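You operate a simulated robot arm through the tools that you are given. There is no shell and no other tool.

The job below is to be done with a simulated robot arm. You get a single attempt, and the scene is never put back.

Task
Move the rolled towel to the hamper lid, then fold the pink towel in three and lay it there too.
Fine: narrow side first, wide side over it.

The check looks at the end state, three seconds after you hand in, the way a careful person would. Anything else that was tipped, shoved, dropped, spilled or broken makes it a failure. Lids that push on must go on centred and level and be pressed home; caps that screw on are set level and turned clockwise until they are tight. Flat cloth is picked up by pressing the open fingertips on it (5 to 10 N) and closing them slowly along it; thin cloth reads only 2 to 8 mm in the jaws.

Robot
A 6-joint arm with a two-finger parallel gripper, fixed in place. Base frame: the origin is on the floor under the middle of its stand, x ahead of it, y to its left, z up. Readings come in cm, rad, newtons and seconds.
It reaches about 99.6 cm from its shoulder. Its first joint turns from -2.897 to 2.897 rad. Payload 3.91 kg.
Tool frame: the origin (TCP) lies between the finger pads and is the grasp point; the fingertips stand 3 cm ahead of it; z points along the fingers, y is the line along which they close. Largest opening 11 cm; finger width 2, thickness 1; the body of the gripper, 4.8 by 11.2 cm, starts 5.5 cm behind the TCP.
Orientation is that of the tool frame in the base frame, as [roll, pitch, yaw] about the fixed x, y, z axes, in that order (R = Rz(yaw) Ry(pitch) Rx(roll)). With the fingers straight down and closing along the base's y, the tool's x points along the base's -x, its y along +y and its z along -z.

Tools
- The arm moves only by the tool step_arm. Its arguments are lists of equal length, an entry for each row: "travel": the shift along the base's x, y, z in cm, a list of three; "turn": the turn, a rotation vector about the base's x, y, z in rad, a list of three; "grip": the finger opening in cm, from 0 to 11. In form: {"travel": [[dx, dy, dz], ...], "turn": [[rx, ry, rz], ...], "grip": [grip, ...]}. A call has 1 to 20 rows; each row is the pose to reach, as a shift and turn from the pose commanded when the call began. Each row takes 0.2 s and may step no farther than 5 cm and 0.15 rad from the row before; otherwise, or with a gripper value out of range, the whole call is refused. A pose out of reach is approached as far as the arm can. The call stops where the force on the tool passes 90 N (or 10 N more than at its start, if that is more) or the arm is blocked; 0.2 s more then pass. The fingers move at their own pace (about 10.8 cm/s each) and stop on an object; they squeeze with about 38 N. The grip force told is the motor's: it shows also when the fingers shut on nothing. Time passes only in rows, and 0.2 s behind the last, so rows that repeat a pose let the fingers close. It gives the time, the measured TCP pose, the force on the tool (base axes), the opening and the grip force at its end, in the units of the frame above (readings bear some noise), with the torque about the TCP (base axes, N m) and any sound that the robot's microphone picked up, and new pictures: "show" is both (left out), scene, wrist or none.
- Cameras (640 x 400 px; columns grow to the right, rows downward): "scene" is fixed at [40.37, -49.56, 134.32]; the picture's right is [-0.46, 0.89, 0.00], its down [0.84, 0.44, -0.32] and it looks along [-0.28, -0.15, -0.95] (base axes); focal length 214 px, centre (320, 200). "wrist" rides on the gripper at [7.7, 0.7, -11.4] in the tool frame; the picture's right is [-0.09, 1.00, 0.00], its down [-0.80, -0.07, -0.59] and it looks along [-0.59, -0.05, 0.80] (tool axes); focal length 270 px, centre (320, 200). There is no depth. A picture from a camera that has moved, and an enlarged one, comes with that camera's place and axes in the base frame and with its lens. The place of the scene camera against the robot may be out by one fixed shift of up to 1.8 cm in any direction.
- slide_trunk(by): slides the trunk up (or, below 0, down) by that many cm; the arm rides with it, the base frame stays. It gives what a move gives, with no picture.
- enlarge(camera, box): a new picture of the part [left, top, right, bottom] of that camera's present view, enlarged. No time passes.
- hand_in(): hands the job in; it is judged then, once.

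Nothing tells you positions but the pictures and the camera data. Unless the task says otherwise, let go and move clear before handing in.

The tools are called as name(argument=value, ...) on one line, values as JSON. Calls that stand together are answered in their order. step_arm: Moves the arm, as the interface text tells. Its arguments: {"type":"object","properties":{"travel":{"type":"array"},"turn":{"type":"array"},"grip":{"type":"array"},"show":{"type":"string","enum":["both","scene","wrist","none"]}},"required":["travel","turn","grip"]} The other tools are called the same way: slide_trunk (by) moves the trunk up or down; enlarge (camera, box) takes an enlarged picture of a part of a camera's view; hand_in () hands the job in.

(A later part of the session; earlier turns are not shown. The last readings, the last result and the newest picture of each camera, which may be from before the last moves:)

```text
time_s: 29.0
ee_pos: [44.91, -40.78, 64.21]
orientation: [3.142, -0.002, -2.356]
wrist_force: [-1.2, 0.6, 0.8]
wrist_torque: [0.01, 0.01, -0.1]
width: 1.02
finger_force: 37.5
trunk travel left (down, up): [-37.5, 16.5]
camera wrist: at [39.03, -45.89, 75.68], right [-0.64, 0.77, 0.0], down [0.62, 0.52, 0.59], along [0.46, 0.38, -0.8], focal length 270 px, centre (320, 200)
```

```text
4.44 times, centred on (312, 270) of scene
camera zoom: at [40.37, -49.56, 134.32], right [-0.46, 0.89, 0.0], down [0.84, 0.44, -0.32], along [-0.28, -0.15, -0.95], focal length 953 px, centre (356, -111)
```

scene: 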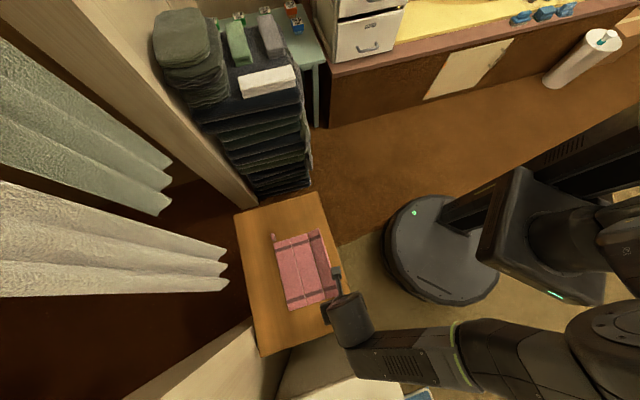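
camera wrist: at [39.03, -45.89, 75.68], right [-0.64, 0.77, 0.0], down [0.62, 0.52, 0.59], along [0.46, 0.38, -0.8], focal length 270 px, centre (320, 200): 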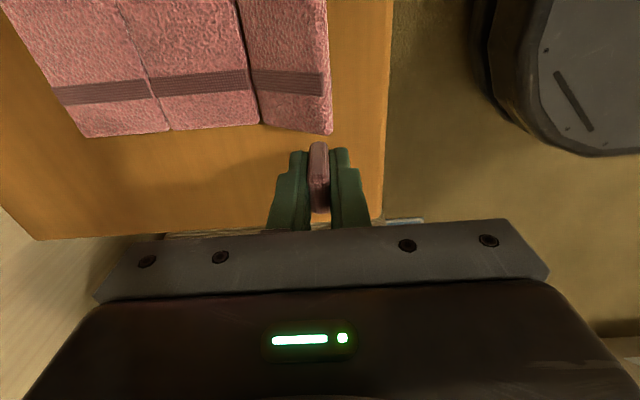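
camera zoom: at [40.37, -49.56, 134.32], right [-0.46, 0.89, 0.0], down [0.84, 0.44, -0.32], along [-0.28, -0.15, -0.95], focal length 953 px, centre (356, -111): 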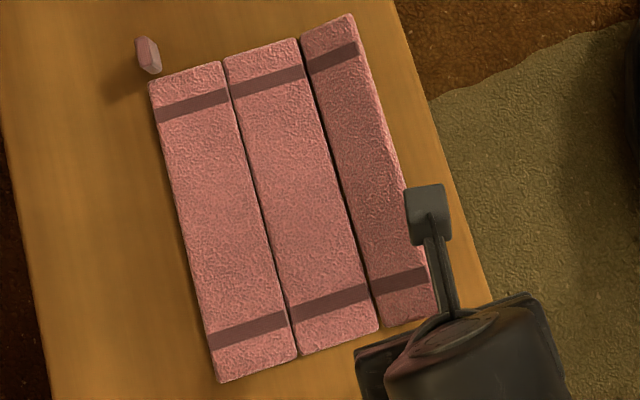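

The panel rotates stiffly about its seam while the tab stays upright in the grip, so the tab is hinged. I'll continue along the arc to just past vertical.

step_arm(travel=[[0.14, -0.14, 0.3], [0.274, -0.274, 0.598], [0.43, -0.43, 0.85], [0.58, -0.58, 1.079], [0.75, -0.75, 1.29], [0.933, -0.933, 1.491], [1.13, -1.13, 1.66], [1.326, -1.326, 1.823], [1.54, -1.54, 1.95], [1.749, -1.749, 2.068], [1.97, -1.97, 2.15], [2.194, -2.194, 2.221], [2.42, -2.42, 2.26], [2.649, -2.649, 2.279]], turn=[[0, 0, 0], [0, 0, 0], [0, 0, 0], [0, 0, 0], [0, 0, 0], [0, 0, 0], [0, 0, 0], [0, 0, 0], [0, 0, 0], [0, 0, 0], [0, 0, 0], [0, 0, 0], [0, 0, 0], [0, 0, 0]], grip=[0.2, 0.2, 0.2, 0.2, 0.2, 0.2, 0.2, 0.2, 0.2, 0.2, 0.2, 0.2, 0.2, 0.2], show="both")

enlarge(camera="wrist", box=[60, 0, 380, 200])

enlarge(camera="scene", box=[264, 225, 360, 315])

```text
time_s: 32.0
ee_pos: [47.63, -43.64, 66.52]
orientation: [-3.141, -0.002, -2.356]
wrist_force: [-0.5, -0.4, 0.1]
wrist_torque: [0.0, 0.0, -0.03]
width: 1.0
finger_force: 37.8
trunk travel left (down, up): [-37.5, 16.5]
camera wrist: at [41.68, -48.59, 77.99], right [-0.64, 0.77, 0.0], down [0.62, 0.52, 0.59], along [0.46, 0.38, -0.8], focal length 270 px, centre (320, 200)
```

scene: 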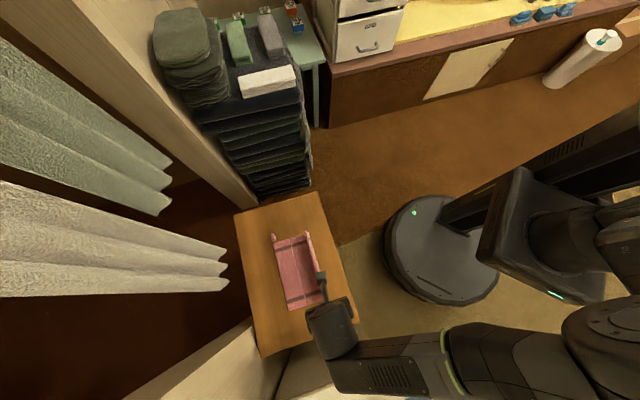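
wrist: 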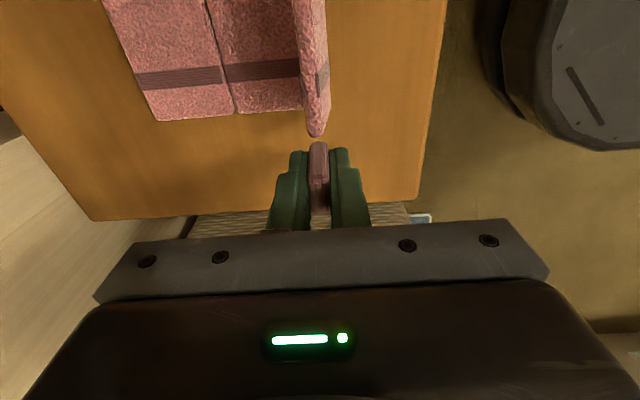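

```text
2.00 times, centred on (220, 100) of wrist
camera zoom: at [41.68, -48.59, 77.99], right [-0.64, 0.77, 0.0], down [0.62, 0.52, 0.59], along [0.46, 0.38, -0.8], focal length 541 px, centre (520, 400)
```

zoom: 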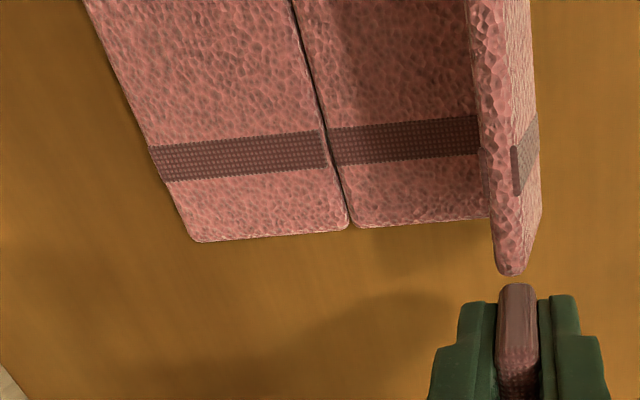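

```text
4.44 times, centred on (312, 270) of scene
camera zoom: at [40.37, -49.56, 134.32], right [-0.46, 0.89, 0.0], down [0.84, 0.44, -0.32], along [-0.28, -0.15, -0.95], focal length 953 px, centre (356, -111)
```

zoom: 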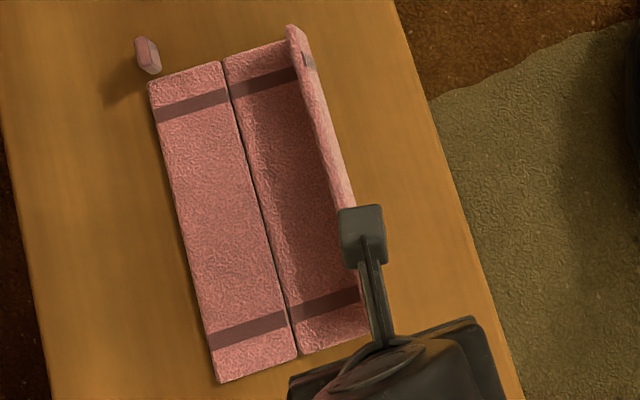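

The narrow panel stands upright now and the rest of the towel hasn't moved. I'll continue the arc down onto the middle panel, stopping a little short to check.

step_arm(travel=[[0.23, -0.23, 0], [0.457, -0.457, -0.041], [0.68, -0.68, -0.1], [0.904, -0.904, -0.176], [1.12, -1.12, -0.28], [1.333, -1.333, -0.405], [1.535, -1.535, -0.56], [1.731, -1.731, -0.722], [1.915, -1.915, -0.91], [2.093, -2.093, -1.119], [2.255, -2.255, -1.35], [2.407, -2.407, -1.589], [2.545, -2.545, -1.85], [2.67, -2.67, -2.119], [2.78, -2.78, -2.41], [2.873, -2.873, -2.703]], turn=[[0, 0, 0], [0, 0, 0], [0, 0, 0], [0, 0, 0], [0, 0, 0], [0, 0, 0], [0, 0, 0], [0, 0, 0], [0, 0, 0], [0, 0, 0], [0, 0, 0], [0, 0, 0], [0, 0, 0], [0, 0, 0], [0, 0, 0], [0, 0, 0]], grip=[0.2, 0.2, 0.2, 0.2, 0.2, 0.2, 0.2, 0.2, 0.2, 0.2, 0.2, 0.2, 0.2, 0.2, 0.2, 0.2], show="both")

enlarge(camera="wrist", box=[60, 0, 380, 200])

enlarge(camera="scene", box=[264, 225, 360, 315])

```text
time_s: 35.4
ee_pos: [50.52, -46.38, 63.83]
orientation: [3.141, -0.002, -2.356]
wrist_force: [0.4, 1.3, 1.1]
wrist_torque: [0.01, 0.03, -0.11]
width: 0.98
finger_force: 37.8
trunk travel left (down, up): [-37.5, 16.5]
camera wrist: at [44.53, -51.46, 75.22], right [-0.64, 0.77, 0.0], down [0.62, 0.52, 0.59], along [0.46, 0.38, -0.8], focal length 270 px, centre (320, 200)
```

scene: 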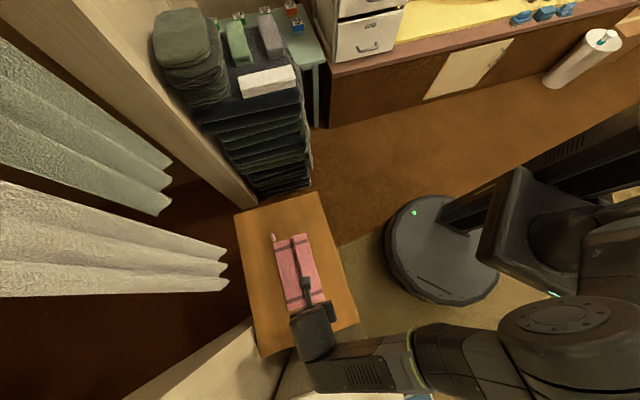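
wrist: 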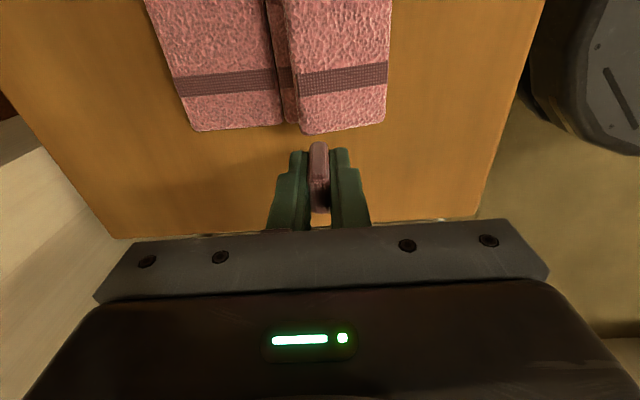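

```text
2.00 times, centred on (220, 100) of wrist
camera zoom: at [44.53, -51.46, 75.22], right [-0.64, 0.77, 0.0], down [0.62, 0.52, 0.59], along [0.46, 0.38, -0.8], focal length 541 px, centre (520, 400)
```

zoom: 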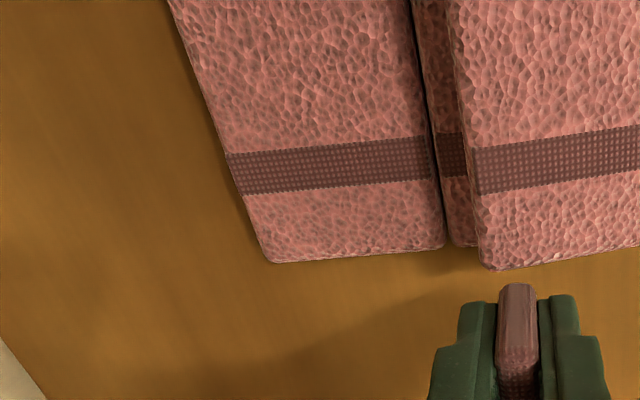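

```text
4.44 times, centred on (312, 270) of scene
camera zoom: at [40.37, -49.56, 134.32], right [-0.46, 0.89, 0.0], down [0.84, 0.44, -0.32], along [-0.28, -0.15, -0.95], focal length 953 px, centre (356, -111)
```

zoom: 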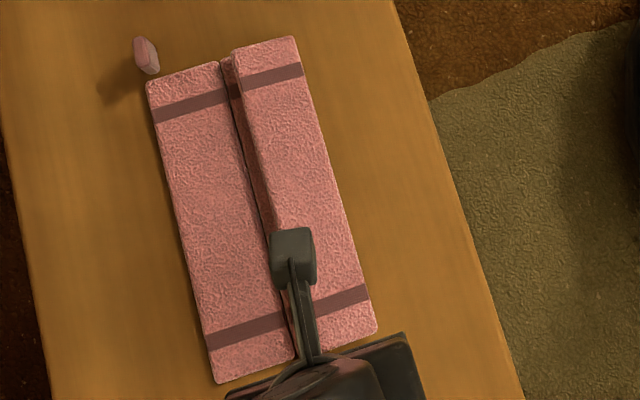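

The panel is almost flat on the middle. I'll lower it the last bit gently.

step_arm(travel=[[0.08, -0.08, -0.3], [0.139, -0.139, -0.6], [0.18, -0.18, -0.85]], turn=[[0, 0, 0], [0, 0, 0], [0, 0, 0]], grip=[0.2, 0.2, 0.2], show="wrist")

```text
time_s: 36.2
ee_pos: [50.59, -46.51, 63.02]
orientation: [3.141, -0.001, -2.356]
wrist_force: [-0.7, -1.2, -0.1]
wrist_torque: [-0.03, 0.02, -0.08]
width: 1.02
finger_force: 37.7
trunk travel left (down, up): [-37.5, 16.5]
camera wrist: at [44.71, -51.62, 74.41], right [-0.64, 0.77, 0.0], down [0.62, 0.52, 0.59], along [0.46, 0.38, -0.8], focal length 270 px, centre (320, 200)
```

wrist: 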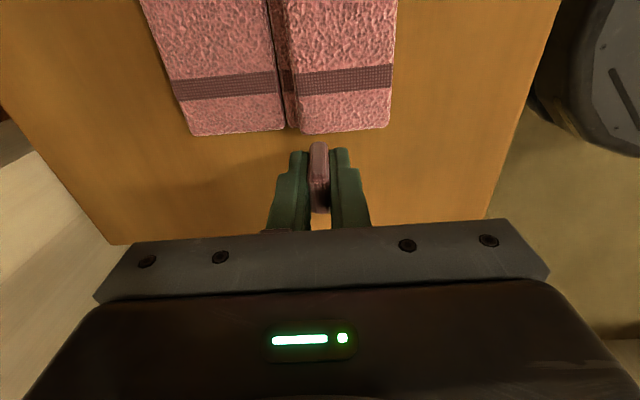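

step_arm(travel=[[0.02, -0.02, -0.2], [0.03, -0.03, -0.4], [0.03, -0.03, -0.4]], turn=[[0, 0, 0], [0, 0, 0], [0, 0, 0]], grip=[0.2, 0.2, 0.2], show="wrist")

```text
time_s: 37.0
ee_pos: [50.65, -46.66, 62.71]
orientation: [-3.14, -0.002, -2.358]
wrist_force: [-1.6, -0.7, 10.1]
wrist_torque: [-0.04, 0.11, -0.05]
width: 1.01
finger_force: 38.1
trunk travel left (down, up): [-37.5, 16.5]
camera wrist: at [44.72, -51.62, 74.13], right [-0.64, 0.77, 0.0], down [0.62, 0.52, 0.59], along [0.46, 0.38, -0.8], focal length 270 px, centre (320, 200)
```

wrist: 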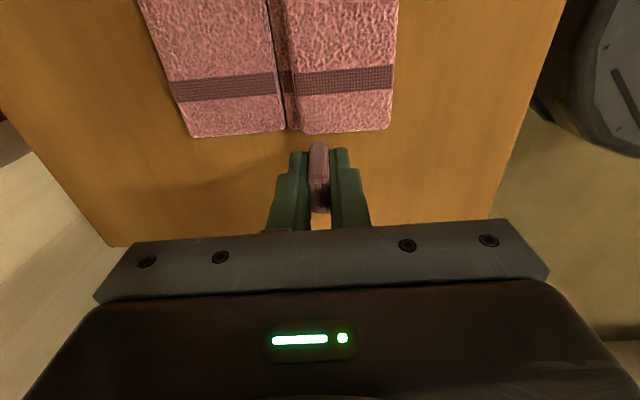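

Contact at about 10 N: the narrow panel is down flat. I'll ease off, release the tab and rise.

step_arm(travel=[[0, 0, 0.15], [0, 0, 0.15], [0, 0, 0.15], [0, 0, 0.15], [0, 0, 2], [0, 0, 5], [0, 0, 8], [0, 0, 11]], turn=[[0, 0, 0], [0, 0, 0], [0, 0, 0], [0, 0, 0], [0, 0, 0], [0, 0, 0], [0, 0, 0], [0, 0, 0]], grip=[0.6, 1.2, 2, 3.5, 3.5, 3.5, 3.5, 3.5], show="both")

enlarge(camera="wrist", box=[160, 0, 400, 150])

enlarge(camera="scene", box=[264, 225, 360, 315])

```text
time_s: 38.8
ee_pos: [50.68, -46.46, 73.52]
orientation: [3.141, -0.001, -2.356]
wrist_force: [-1.3, 0.4, 0.4]
wrist_torque: [0.01, 0.0, -0.02]
width: 3.49
finger_force: 0.0
trunk travel left (down, up): [-37.5, 16.5]
camera wrist: at [44.71, -51.6, 85.05], right [-0.64, 0.77, 0.0], down [0.62, 0.52, 0.59], along [0.46, 0.38, -0.8], focal length 270 px, centre (320, 200)
```

scene: 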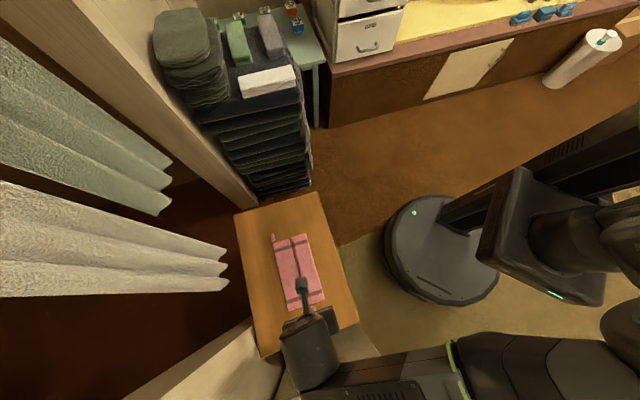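
wrist: 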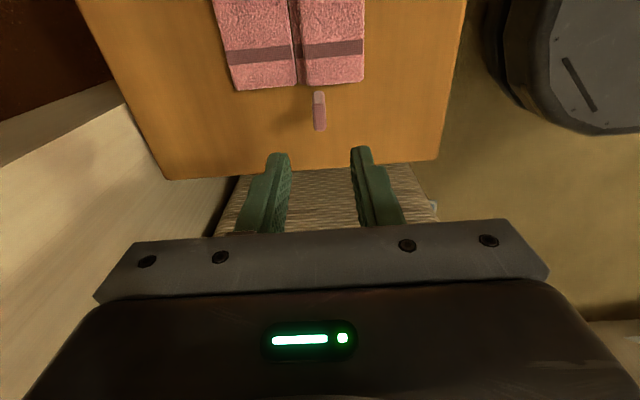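

```text
2.67 times, centred on (280, 75) of wrist
camera zoom: at [44.71, -51.6, 85.05], right [-0.64, 0.77, 0.0], down [0.62, 0.52, 0.59], along [0.46, 0.38, -0.8], focal length 721 px, centre (427, 533)
```

zoom: 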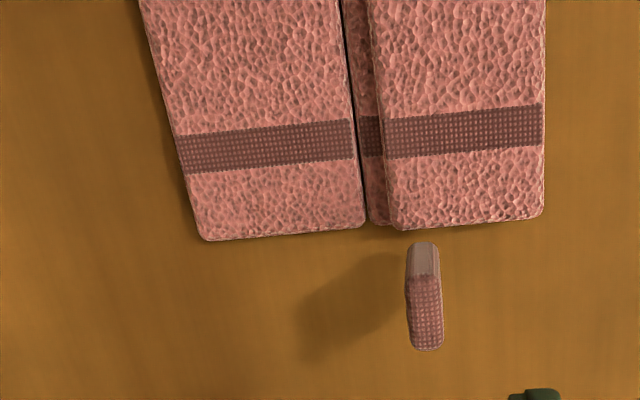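

```text
4.44 times, centred on (312, 270) of scene
camera zoom: at [40.37, -49.56, 134.32], right [-0.46, 0.89, 0.0], down [0.84, 0.44, -0.32], along [-0.28, -0.15, -0.95], focal length 953 px, centre (356, -111)
```

zoom: 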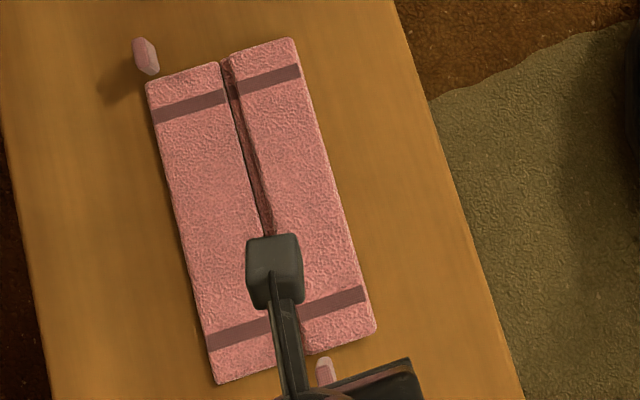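

The narrow panel lies flat on the middle. Now I'll go above the wide panel's tab at the other end, near (37.5, -68.9).

step_arm(travel=[[-1.9, -3.2, 0.5], [-3.8, -6.4, 0.5], [-5.7, -9.6, 0.5], [-7.6, -12.8, 0.5], [-9.5, -16, 0.5], [-11.4, -19.2, 0], [-13.2, -22.4, -1]], turn=[[0, 0, 0], [0, 0, 0], [0, 0, 0], [0, 0, 0], [0, 0, 0], [0, 0, 0], [0, 0, 0]], grip=[4.5, 4.5, 4.5, 4.5, 4.5, 4.5, 4.5], show="both")

enlarge(camera="wrist", box=[270, 65, 366, 145])

```text
time_s: 40.4
ee_pos: [37.41, -68.87, 72.6]
orientation: [3.141, -0.002, -2.356]
wrist_force: [0.5, -0.3, 0.0]
wrist_torque: [-0.01, 0.01, 0.01]
width: 4.5
finger_force: 0.2
trunk travel left (down, up): [-37.5, 16.5]
camera wrist: at [31.47, -73.98, 84.01], right [-0.64, 0.77, 0.0], down [0.62, 0.52, 0.59], along [0.46, 0.38, -0.8], focal length 270 px, centre (320, 200)
```

scene: 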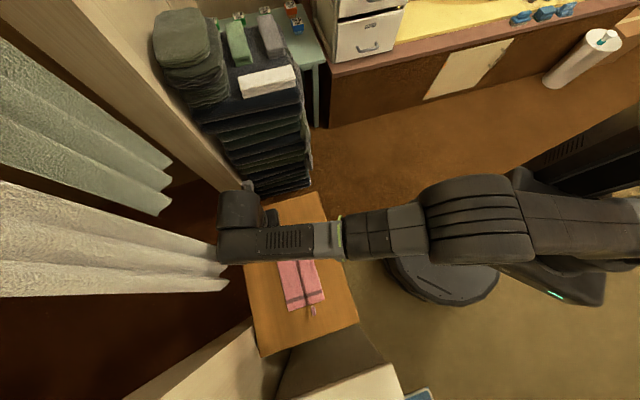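
wrist: 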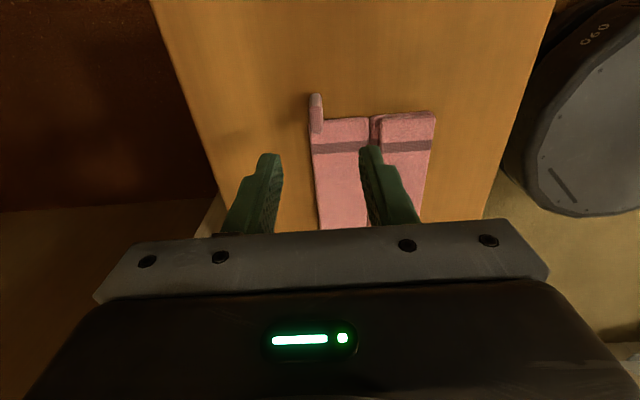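

```text
5.00 times, centred on (318, 105) of wrist
camera zoom: at [31.47, -73.98, 84.01], right [-0.64, 0.77, 0.0], down [0.62, 0.52, 0.59], along [0.46, 0.38, -0.8], focal length 1351 px, centre (330, 675)
```

zoom: 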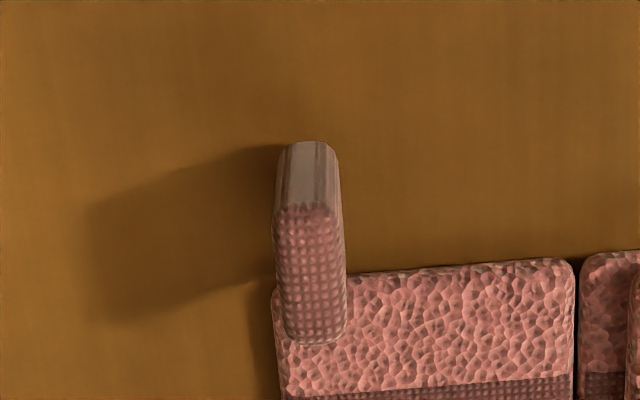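

The wide panel's tab is under the tool, about 0.3 cm off to the far side. I'll correct for that, descend and grip it the same way.

step_arm(travel=[[0.22, -0.22, -3], [0.22, -0.22, -6], [0.22, -0.22, -8.5], [0.22, -0.22, -10.9], [0.22, -0.22, -10.9]], turn=[[0, 0, 0], [0, 0, 0], [0, 0, 0], [0, 0, 0], [0, 0, 0]], grip=[4.5, 4.5, 4.5, 4.5, 4.5], show="wrist")

```text
time_s: 41.6
ee_pos: [37.81, -69.14, 61.73]
orientation: [-3.141, -0.002, -2.356]
wrist_force: [0.3, 0.3, 0.4]
wrist_torque: [-0.01, 0.0, 0.01]
width: 4.51
finger_force: 0.0
trunk travel left (down, up): [-37.5, 16.5]
camera wrist: at [31.75, -74.2, 73.11], right [-0.64, 0.77, 0.0], down [0.62, 0.52, 0.59], along [0.46, 0.38, -0.8], focal length 270 px, centre (320, 200)
```

wrist: 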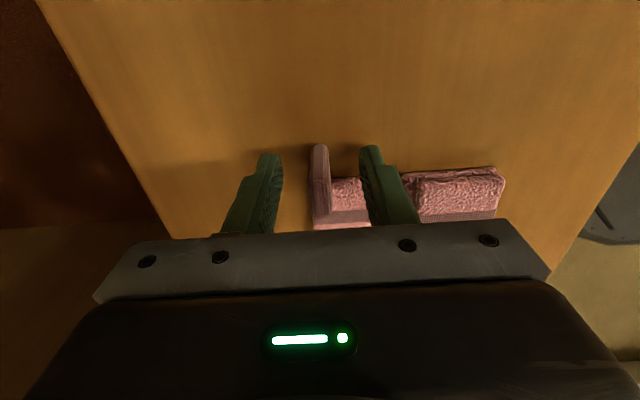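

step_arm(travel=[[0, 0, 0], [0, 0, 0], [0, 0, 0], [0, 0, 0], [0, 0, 0], [0, 0, 0]], turn=[[0, 0, 0], [0, 0, 0], [0, 0, 0], [0, 0, 0], [0, 0, 0], [0, 0, 0]], grip=[3, 2, 1.5, 1, 0.5, 0.2], show="wrist")

enlarge(camera="scene", box=[264, 225, 360, 315])

```text
time_s: 43.0
ee_pos: [37.7, -69.06, 61.72]
orientation: [3.141, -0.002, -2.356]
wrist_force: [0.2, 0.7, -0.7]
wrist_torque: [0.01, 0.04, -0.04]
width: 0.97
finger_force: 38.2
trunk travel left (down, up): [-37.5, 16.5]
camera wrist: at [31.74, -74.19, 73.14], right [-0.64, 0.77, 0.0], down [0.62, 0.52, 0.59], along [0.46, 0.38, -0.8], focal length 270 px, centre (320, 200)
```

wrist: 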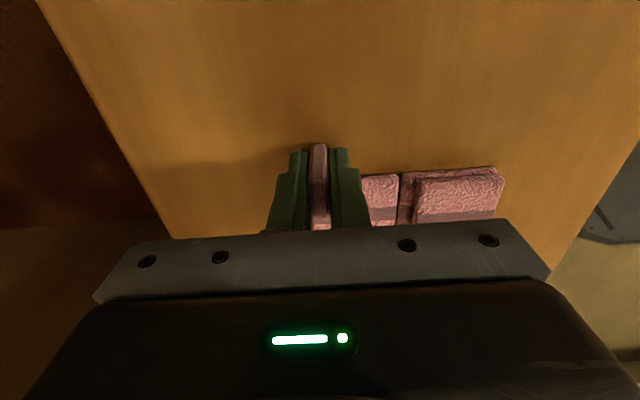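

```text
4.44 times, centred on (312, 270) of scene
camera zoom: at [40.37, -49.56, 134.32], right [-0.46, 0.89, 0.0], down [0.84, 0.44, -0.32], along [-0.28, -0.15, -0.95], focal length 953 px, centre (356, -111)
```

zoom: 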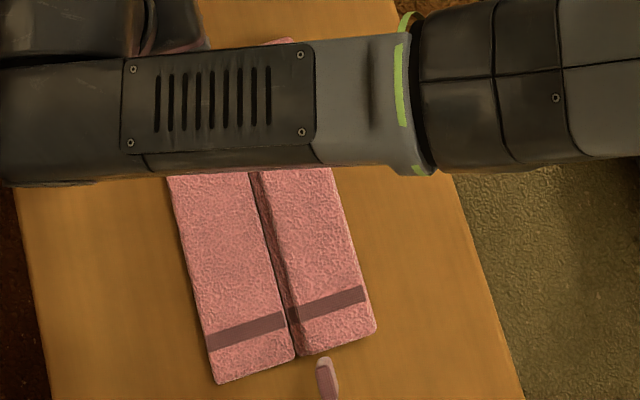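

The tab is gripped. I'll start the lift and check force and motion, since this panel has to swing over one more layer and its hinge may sit higher.

step_arm(travel=[[-0.0, 0.0, 0.4], [0, 0, 0.8], [0, 0, 1.15], [0, 0, 1.5]], turn=[[0, 0, 0], [0, 0, 0], [0, 0, 0], [0, 0, 0]], grip=[0.2, 0.2, 0.2, 0.2], show="wrist")

enlarge(camera="scene", box=[264, 225, 360, 315])

enlarge(camera="wrist", box=[260, 120, 520, 250])

```text
time_s: 44.0
ee_pos: [37.72, -69.26, 63.17]
orientation: [-3.141, -0.001, -2.356]
wrist_force: [0.8, 1.0, 0.0]
wrist_torque: [-0.01, 0.02, -0.08]
width: 1.0
finger_force: 38.0
trunk travel left (down, up): [-37.5, 16.5]
camera wrist: at [31.72, -74.22, 74.57], right [-0.64, 0.77, 0.0], down [0.62, 0.52, 0.59], along [0.46, 0.38, -0.8], focal length 270 px, centre (320, 200)
```

wrist: 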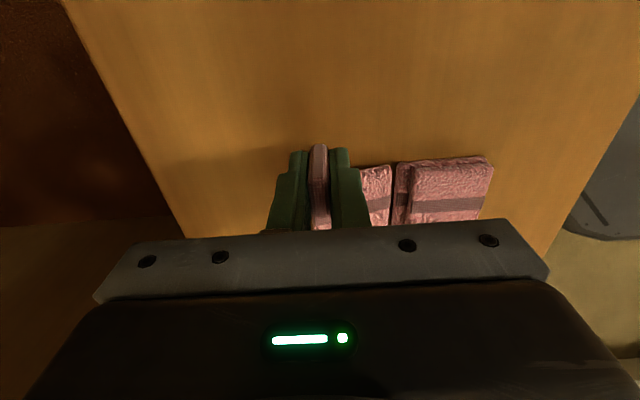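

```text
4.44 times, centred on (312, 270) of scene
camera zoom: at [40.37, -49.56, 134.32], right [-0.46, 0.89, 0.0], down [0.84, 0.44, -0.32], along [-0.28, -0.15, -0.95], focal length 953 px, centre (356, -111)
```

zoom: 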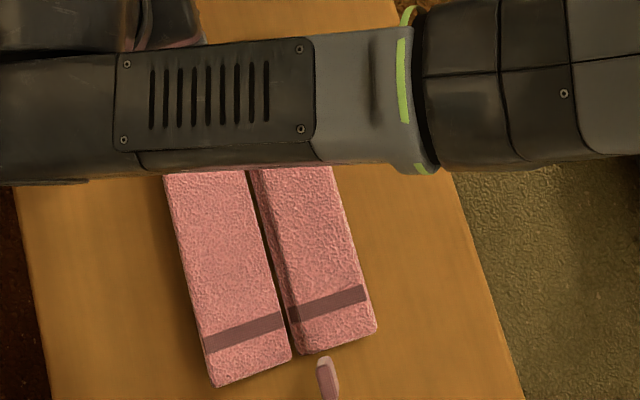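

```text
2.46 times, centred on (390, 185) of wrist
camera zoom: at [31.72, -74.22, 74.57], right [-0.64, 0.77, 0.0], down [0.62, 0.52, 0.59], along [0.46, 0.38, -0.8], focal length 665 px, centre (148, 237)
```

zoom: 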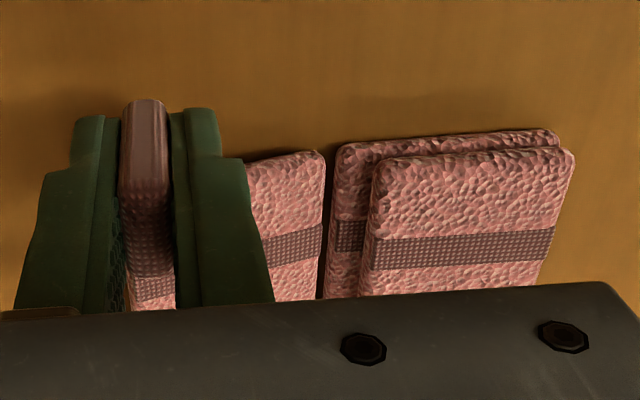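

The folded stack stayed still while the wide panel lifts, with its gap opening as expected for a higher hinge. I'll continue along that arc.

step_arm(travel=[[0, 0, 0.4], [-0.045, 0.045, 0.774], [-0.122, 0.122, 1.141], [-0.218, 0.218, 1.498], [-0.333, 0.333, 1.844], [-0.467, 0.467, 2.176], [-0.617, 0.617, 2.494], [-0.784, 0.784, 2.795]], turn=[[0, 0, 0], [0, 0, 0], [0, 0, 0], [0, 0, 0], [0, 0, 0], [0, 0, 0], [0, 0, 0], [0, 0, 0]], grip=[0.2, 0.2, 0.2, 0.2, 0.2, 0.2, 0.2, 0.2], show="wrist")

enlarge(camera="scene", box=[264, 225, 360, 315])

enlarge(camera="wrist", box=[260, 100, 520, 250])

```text
time_s: 45.8
ee_pos: [36.94, -68.45, 66.01]
orientation: [3.141, -0.001, -2.359]
wrist_force: [-0.3, -1.1, -0.5]
wrist_torque: [0.0, -0.02, 0.03]
width: 1.01
finger_force: 37.7
trunk travel left (down, up): [-37.5, 16.5]
camera wrist: at [30.96, -73.48, 77.37], right [-0.64, 0.77, 0.0], down [0.62, 0.52, 0.59], along [0.46, 0.38, -0.8], focal length 270 px, centre (320, 200)
```

wrist: 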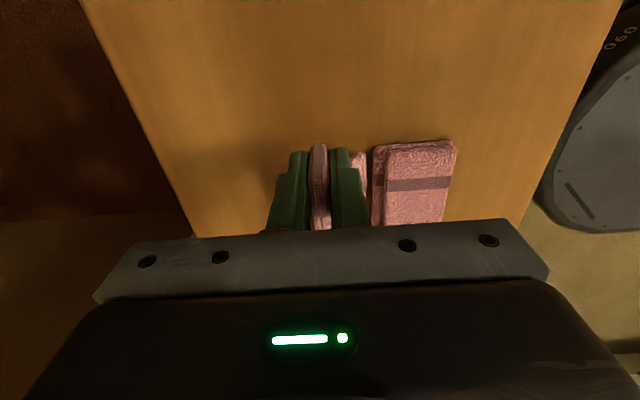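

```text
4.44 times, centred on (312, 270) of scene
camera zoom: at [40.37, -49.56, 134.32], right [-0.46, 0.89, 0.0], down [0.84, 0.44, -0.32], along [-0.28, -0.15, -0.95], focal length 953 px, centre (356, -111)
```

zoom: 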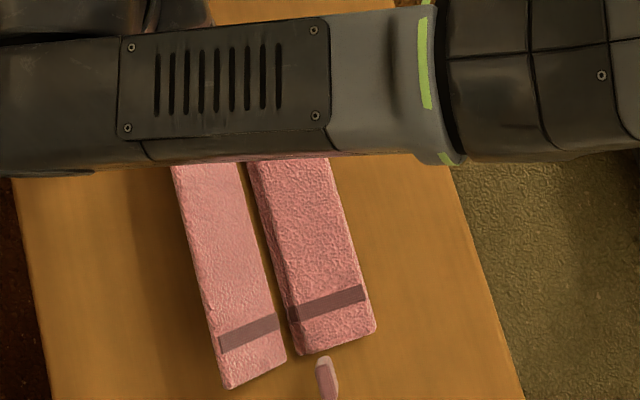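

```text
2.46 times, centred on (390, 175) of wrist
camera zoom: at [30.96, -73.48, 77.37], right [-0.64, 0.77, 0.0], down [0.62, 0.52, 0.59], along [0.46, 0.38, -0.8], focal length 665 px, centre (148, 262)
```

zoom: 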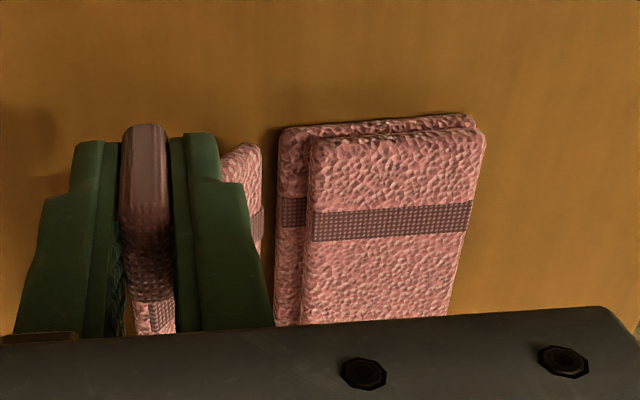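

The wide panel keeps following freely with the stack unmoved. I'll go on to just past vertical.

step_arm(travel=[[-0.18, 0.18, 0.28], [-0.379, 0.379, 0.544], [-0.59, 0.59, 0.785], [-0.811, 0.811, 1.003], [-1.045, 1.045, 1.195], [-1.287, 1.287, 1.365], [-1.54, 1.54, 1.505], [-1.796, 1.796, 1.622], [-2.06, 2.06, 1.71], [-2.326, 2.326, 1.768], [-2.595, 2.595, 1.795], [-2.866, 2.866, 1.801]], turn=[[0, 0, 0], [0, 0, 0], [0, 0, 0], [0, 0, 0], [0, 0, 0], [0, 0, 0], [0, 0, 0], [0, 0, 0], [0, 0, 0], [0, 0, 0], [0, 0, 0], [0, 0, 0]], grip=[0.2, 0.2, 0.2, 0.2, 0.2, 0.2, 0.2, 0.2, 0.2, 0.2, 0.2, 0.2], show="wrist")

enlarge(camera="scene", box=[264, 225, 360, 315])

enlarge(camera="wrist", box=[240, 70, 500, 240])

```text
time_s: 48.4
ee_pos: [34.04, -65.55, 67.87]
orientation: [3.141, -0.003, -2.355]
wrist_force: [0.3, 0.0, 3.1]
wrist_torque: [0.05, -0.04, -0.02]
width: 0.99
finger_force: 37.6
trunk travel left (down, up): [-37.5, 16.5]
camera wrist: at [28.13, -70.59, 79.22], right [-0.64, 0.77, 0.0], down [0.62, 0.52, 0.59], along [0.46, 0.38, -0.8], focal length 270 px, centre (320, 200)
```

wrist: 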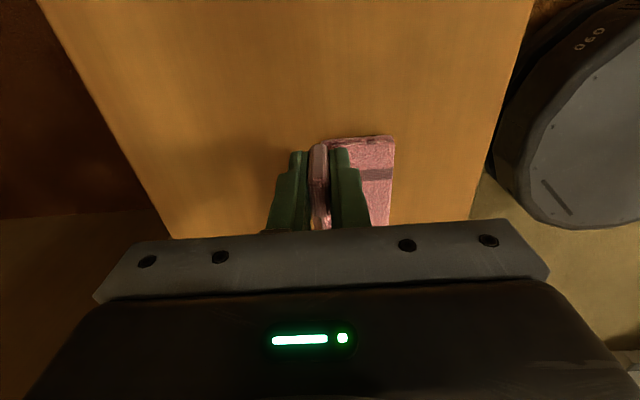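

```text
4.44 times, centred on (312, 270) of scene
camera zoom: at [40.37, -49.56, 134.32], right [-0.46, 0.89, 0.0], down [0.84, 0.44, -0.32], along [-0.28, -0.15, -0.95], focal length 953 px, centre (356, -111)
```

zoom: 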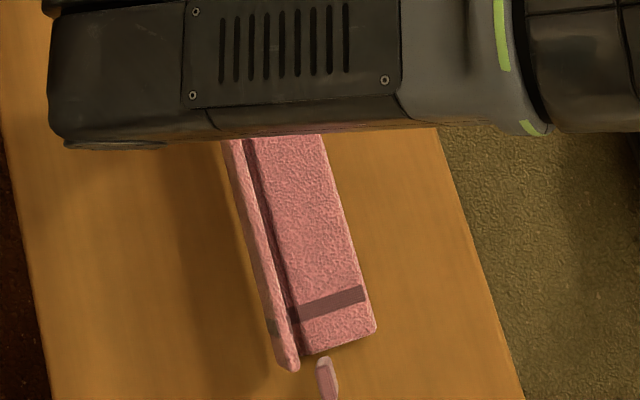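

```text
2.35 times, centred on (370, 155) of wrist
camera zoom: at [28.13, -70.59, 79.22], right [-0.64, 0.77, 0.0], down [0.62, 0.52, 0.59], along [0.46, 0.38, -0.8], focal length 636 px, centre (202, 306)
```

zoom: 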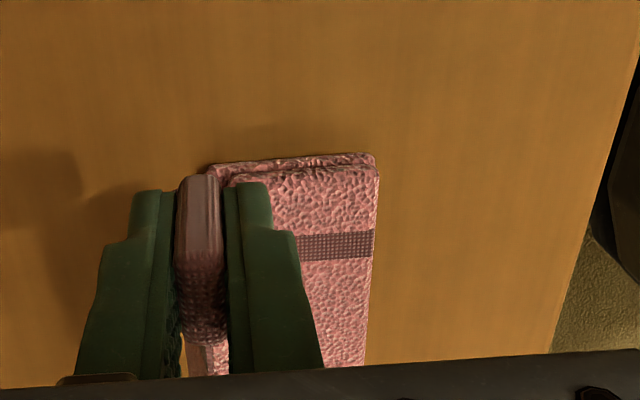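

Slight upward push of 3 N suggests the true radius is a touch larger, so I'll add a millimetre. Continuing over the top toward the stack.

step_arm(travel=[[-0.27, 0.27, 0.1], [-0.537, 0.537, 0.05], [-0.8, 0.8, -0.04], [-1.06, 1.06, -0.15], [-1.31, 1.31, -0.29], [-1.556, 1.556, -0.45], [-1.79, 1.79, -0.65], [-2.015, 2.015, -0.86]], turn=[[0, 0, 0], [0, 0, 0], [0, 0, 0], [0, 0, 0], [0, 0, 0], [0, 0, 0], [0, 0, 0], [0, 0, 0]], grip=[0.2, 0.2, 0.2, 0.2, 0.2, 0.2, 0.2, 0.2], show="wrist")

enlarge(camera="scene", box=[264, 225, 360, 315])

```text
time_s: 50.2
ee_pos: [32.1, -63.51, 66.91]
orientation: [3.14, -0.002, -2.357]
wrist_force: [0.3, 0.6, 0.5]
wrist_torque: [0.05, -0.09, 0.0]
width: 0.99
finger_force: 38.2
trunk travel left (down, up): [-37.5, 16.5]
camera wrist: at [26.08, -68.59, 78.33], right [-0.64, 0.77, 0.0], down [0.62, 0.52, 0.59], along [0.46, 0.38, -0.8], focal length 270 px, centre (320, 200)
```

wrist: 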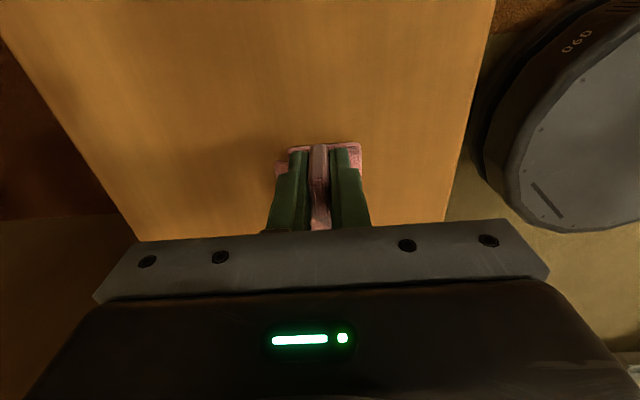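

```text
4.44 times, centred on (312, 270) of scene
camera zoom: at [40.37, -49.56, 134.32], right [-0.46, 0.89, 0.0], down [0.84, 0.44, -0.32], along [-0.28, -0.15, -0.95], focal length 953 px, centre (356, -111)
```

zoom: 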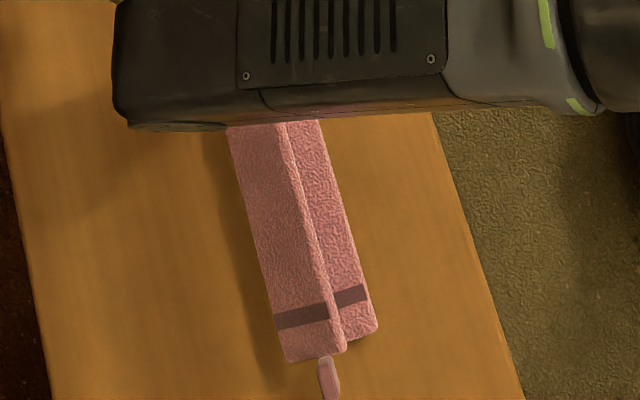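

The wide panel is coming down over the stack. I'll continue slowly to near flat.

step_arm(travel=[[-0.21, 0.21, -0.25], [-0.41, 0.41, -0.518], [-0.59, 0.59, -0.81], [-0.764, 0.764, -1.115], [-0.915, 0.915, -1.45], [-1.054, 1.054, -1.794], [-1.17, 1.17, -2.14], [-1.25, 1.25, -2.4]], turn=[[0, 0, 0], [0, 0, 0], [0, 0, 0], [0, 0, 0], [0, 0, 0], [0, 0, 0], [0, 0, 0], [0, 0, 0]], grip=[0.2, 0.2, 0.2, 0.2, 0.2, 0.2, 0.2, 0.2], show="wrist")

enlarge(camera="scene", box=[264, 225, 360, 315])

```text
time_s: 52.0
ee_pos: [30.81, -62.25, 64.6]
orientation: [3.14, -0.001, -2.357]
wrist_force: [1.1, -0.6, -0.1]
wrist_torque: [-0.02, -0.03, 0.01]
width: 1.02
finger_force: 37.8
trunk travel left (down, up): [-37.5, 16.5]
camera wrist: at [24.84, -67.32, 75.89], right [-0.64, 0.77, 0.0], down [0.62, 0.52, 0.59], along [0.46, 0.38, -0.8], focal length 270 px, centre (320, 200)
```

wrist: 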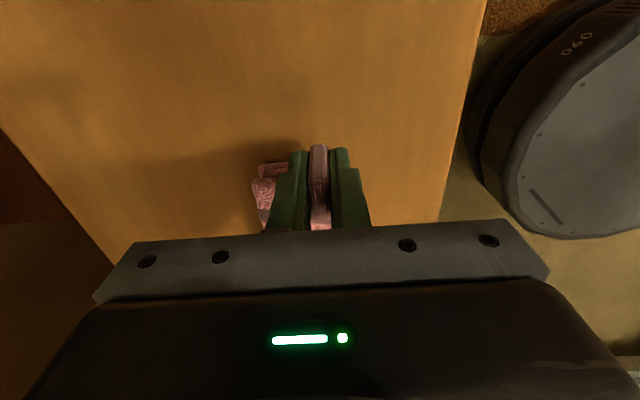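

```text
4.44 times, centred on (312, 270) of scene
camera zoom: at [40.37, -49.56, 134.32], right [-0.46, 0.89, 0.0], down [0.84, 0.44, -0.32], along [-0.28, -0.15, -0.95], focal length 953 px, centre (356, -111)
```

zoom: 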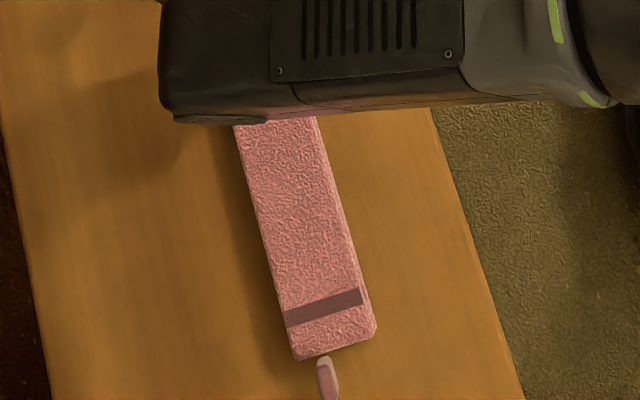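

Nearly flat. Lowering the last part with force checks.

step_arm(travel=[[-0.05, 0.05, -0.25], [-0.09, 0.09, -0.5], [-0.11, 0.11, -0.7]], turn=[[0, 0, 0], [0, 0, 0], [0, 0, 0]], grip=[0.2, 0.2, 0.2], show="none")

```text
time_s: 52.8
ee_pos: [30.66, -62.11, 63.86]
orientation: [-3.14, 0.0, -2.357]
wrist_force: [-0.8, 0.1, -0.3]
wrist_torque: [0.06, -0.06, 0.07]
width: 1.01
finger_force: 37.6
trunk travel left (down, up): [-37.5, 16.5]
```

step_arm(travel=[[-0.01, 0.01, -0.15], [-0.02, 0.02, -0.3], [-0.02, 0.02, -0.3]], turn=[[0, 0, 0], [0, 0, 0], [0, 0, 0]], grip=[0.2, 0.2, 0.2], show="wrist")

enlarge(camera="scene", box=[264, 225, 360, 315])

```text
time_s: 53.6
ee_pos: [30.73, -62.12, 63.58]
orientation: [-3.14, -0.002, -2.356]
wrist_force: [0.2, 0.5, 9.2]
wrist_torque: [0.13, -0.17, 0.03]
width: 1.01
finger_force: 38.1
trunk travel left (down, up): [-37.5, 16.5]
camera wrist: at [24.74, -67.18, 75.07], right [-0.64, 0.77, 0.0], down [0.62, 0.52, 0.59], along [0.46, 0.38, -0.81], focal length 270 px, centre (320, 200)
```

wrist: 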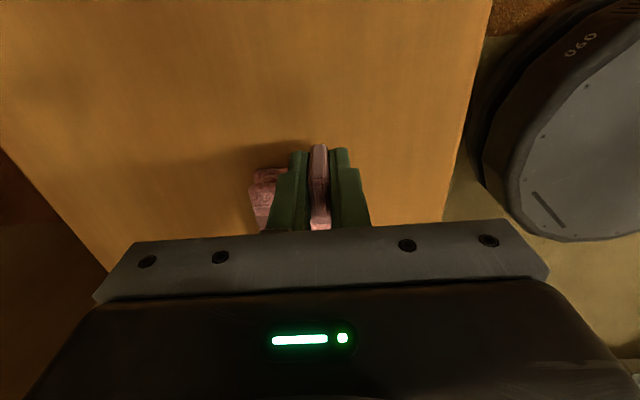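

```text
4.44 times, centred on (312, 270) of scene
camera zoom: at [40.37, -49.56, 134.32], right [-0.46, 0.89, 0.0], down [0.84, 0.44, -0.32], along [-0.28, -0.15, -0.95], focal length 953 px, centre (356, -111)
```

zoom: 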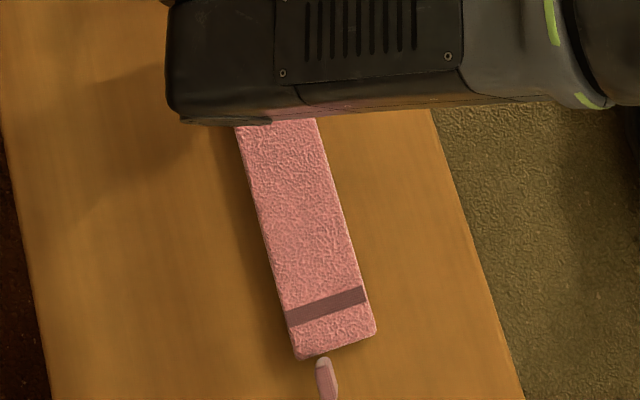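

The wide panel has landed flat on the stack with about 9 N. I'll release the tab and rise to inspect.

step_arm(travel=[[0, 0, 0.12], [0, 0, 0.12], [0, 0, 0.12], [0, 0, 0.12], [0, 0, 2], [0, 0, 5], [0, 0, 9], [0, 0, 13]], turn=[[0, 0, 0], [0, 0, 0], [0, 0, 0], [0, 0, 0], [0, 0, 0], [0, 0, 0], [0, 0, 0], [0, 0, 0]], grip=[0.6, 1.2, 2, 3.5, 3.5, 3.5, 3.5, 3.5], show="wrist")

step_arm(travel=[[2, 0.5, 0], [4, 1, 0], [6, 1.5, 0]], turn=[[0, 0, 0], [0, 0, 0], [0, 0, 0]], grip=[5, 8, 11], show="both")

```text
time_s: 55.4
ee_pos: [30.65, -62.05, 76.46]
orientation: [-3.141, -0.001, -2.356]
wrist_force: [-0.3, -0.2, 0.0]
wrist_torque: [0.02, 0.03, -0.01]
width: 3.49
finger_force: 0.0
trunk travel left (down, up): [-37.5, 16.5]
camera wrist: at [24.72, -67.17, 87.87], right [-0.64, 0.77, 0.0], down [0.62, 0.52, 0.59], along [0.46, 0.38, -0.8], focal length 270 px, centre (320, 200)
```

wrist: 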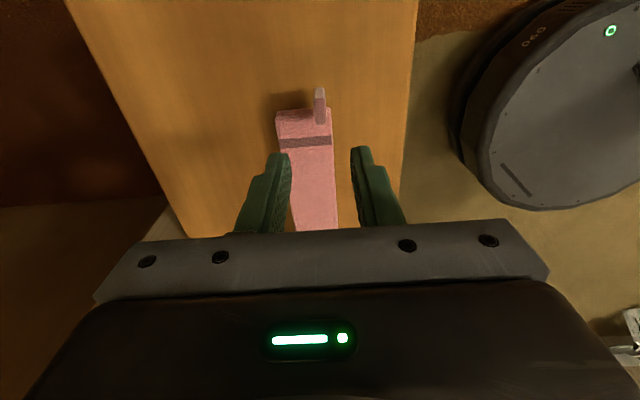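

```text
time_s: 56.2
ee_pos: [36.79, -60.83, 76.57]
orientation: [3.142, -0.003, -2.358]
wrist_force: [-0.3, 0.0, -0.7]
wrist_torque: [0.03, -0.02, 0.0]
width: 11.0
finger_force: 0.1
trunk travel left (down, up): [-37.5, 16.5]
camera wrist: at [30.72, -65.77, 87.92], right [-0.64, 0.77, 0.0], down [0.62, 0.52, 0.59], along [0.46, 0.38, -0.8], focal length 270 px, centre (320, 200)
```

scene: 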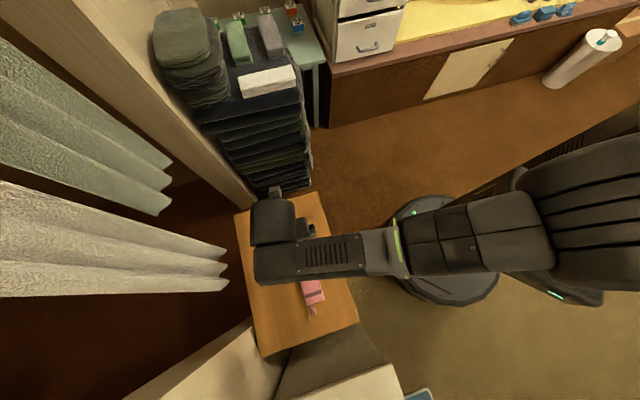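
wrist: 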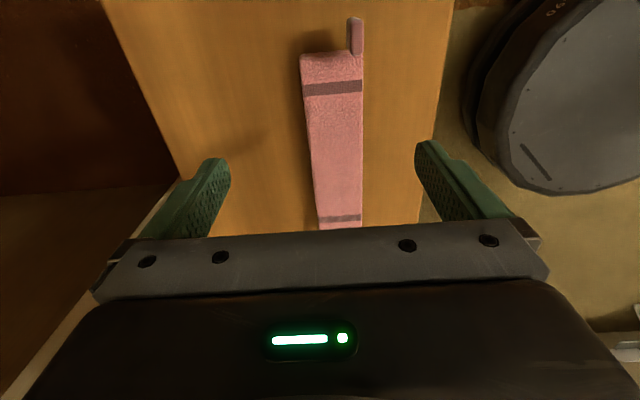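

enlarge(camera="wrist", box=[240, 0, 448, 130])

enlarge(camera="wrist", box=[240, 110, 448, 240])

```text
3.08 times, centred on (344, 65) of wrist
camera zoom: at [30.72, -65.77, 87.92], right [-0.64, 0.77, 0.0], down [0.62, 0.52, 0.59], along [0.46, 0.38, -0.8], focal length 832 px, centre (246, 615)
```

zoom: 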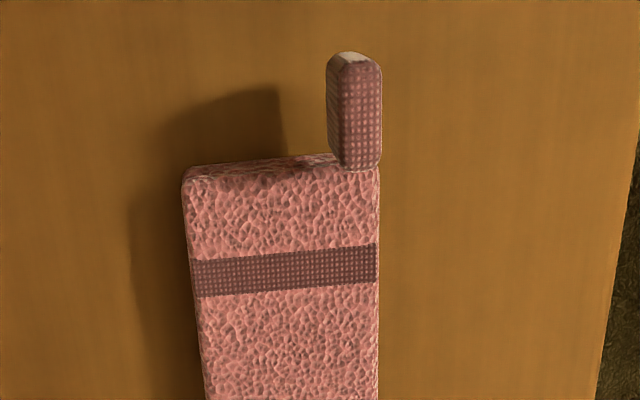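

```text
3.08 times, centred on (344, 175) of wrist
camera zoom: at [30.72, -65.77, 87.92], right [-0.64, 0.77, 0.0], down [0.62, 0.52, 0.59], along [0.46, 0.38, -0.8], focal length 832 px, centre (246, 277)
```

zoom: 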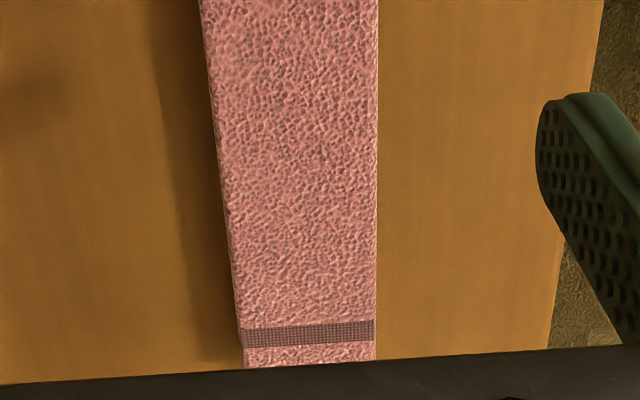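

The towel is folded into a neat three-layer stack about 6 cm wide, aligned with the tool. I'll go above its centre, near (41.1, -54.6), and check alignment before straddling it.

step_arm(travel=[[2.1, 3.1, 0], [4.27, 6.27, 0], [4.27, 6.27, -3], [4.27, 6.27, -6]], turn=[[0, 0, 0], [0, 0, 0], [0, 0, 0], [0, 0, 0]], grip=[11, 11, 11, 11], show="wrist")

enlarge(camera="wrist", box=[200, 0, 440, 230])

```text
time_s: 57.2
ee_pos: [40.92, -54.3, 70.45]
orientation: [3.141, -0.002, -2.358]
wrist_force: [0.3, 0.5, -0.3]
wrist_torque: [0.0, -0.04, 0.0]
width: 10.99
finger_force: 0.0
trunk travel left (down, up): [-37.5, 16.5]
camera wrist: at [34.95, -59.42, 81.86], right [-0.64, 0.77, 0.0], down [0.62, 0.52, 0.59], along [0.46, 0.38, -0.8], focal length 270 px, centre (320, 200)
```

wrist: 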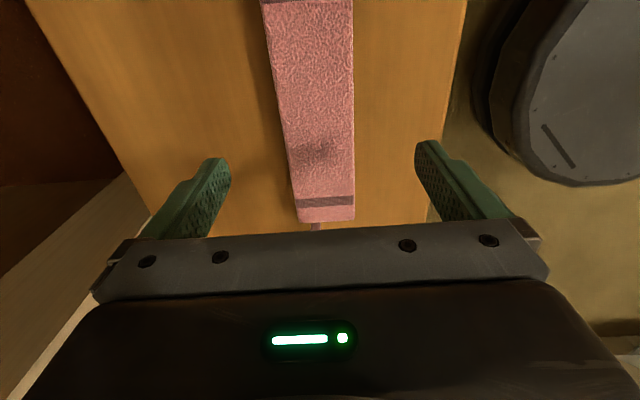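

```text
1.74 times, centred on (320, 115) of wrist
camera zoom: at [34.95, -59.42, 81.86], right [-0.64, 0.77, 0.0], down [0.62, 0.52, 0.59], along [0.46, 0.38, -0.8], focal length 470 px, centre (320, 348)
```

zoom: 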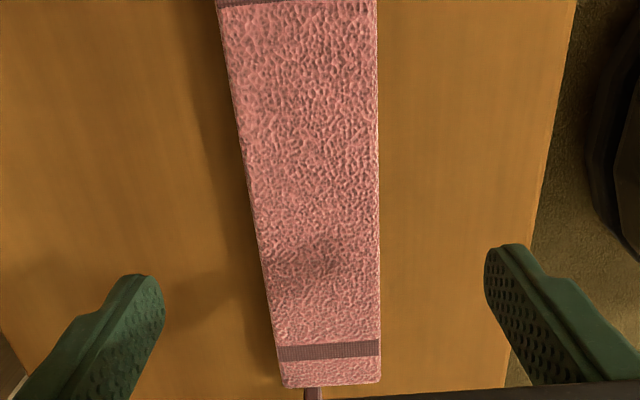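

The stack is centred within a few millimetres. I'll lower around it, then creep until the tips are just above the table.

step_arm(travel=[[0.17, -0.17, -3], [0.17, -0.17, -6], [0.17, -0.17, -8.5], [0.17, -0.17, -9.3], [0.17, -0.17, -9.6], [0.17, -0.17, -9.6]], turn=[[0, 0, 0], [0, 0, 0], [0, 0, 0], [0, 0, 0], [0, 0, 0], [0, 0, 0]], grip=[11, 11, 11, 11, 11, 11], show="wrist")

```text
time_s: 58.6
ee_pos: [41.19, -54.59, 61.06]
orientation: [-3.141, -0.003, -2.356]
wrist_force: [-0.2, 0.2, 6.3]
wrist_torque: [0.28, 0.17, -0.03]
width: 11.01
finger_force: 0.1
trunk travel left (down, up): [-37.5, 16.5]
camera wrist: at [35.16, -59.62, 72.44], right [-0.64, 0.77, 0.0], down [0.62, 0.52, 0.59], along [0.46, 0.38, -0.8], focal length 270 px, centre (320, 200)
```

wrist: 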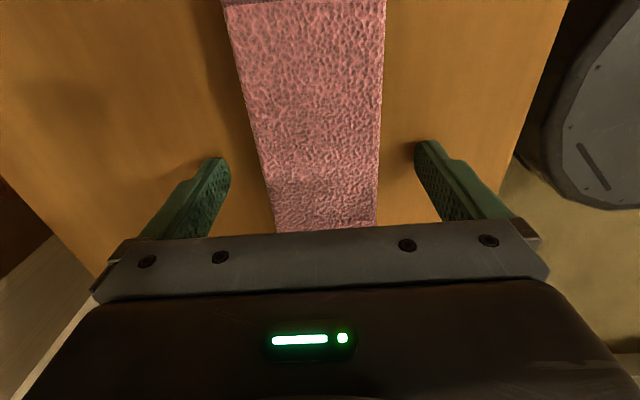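

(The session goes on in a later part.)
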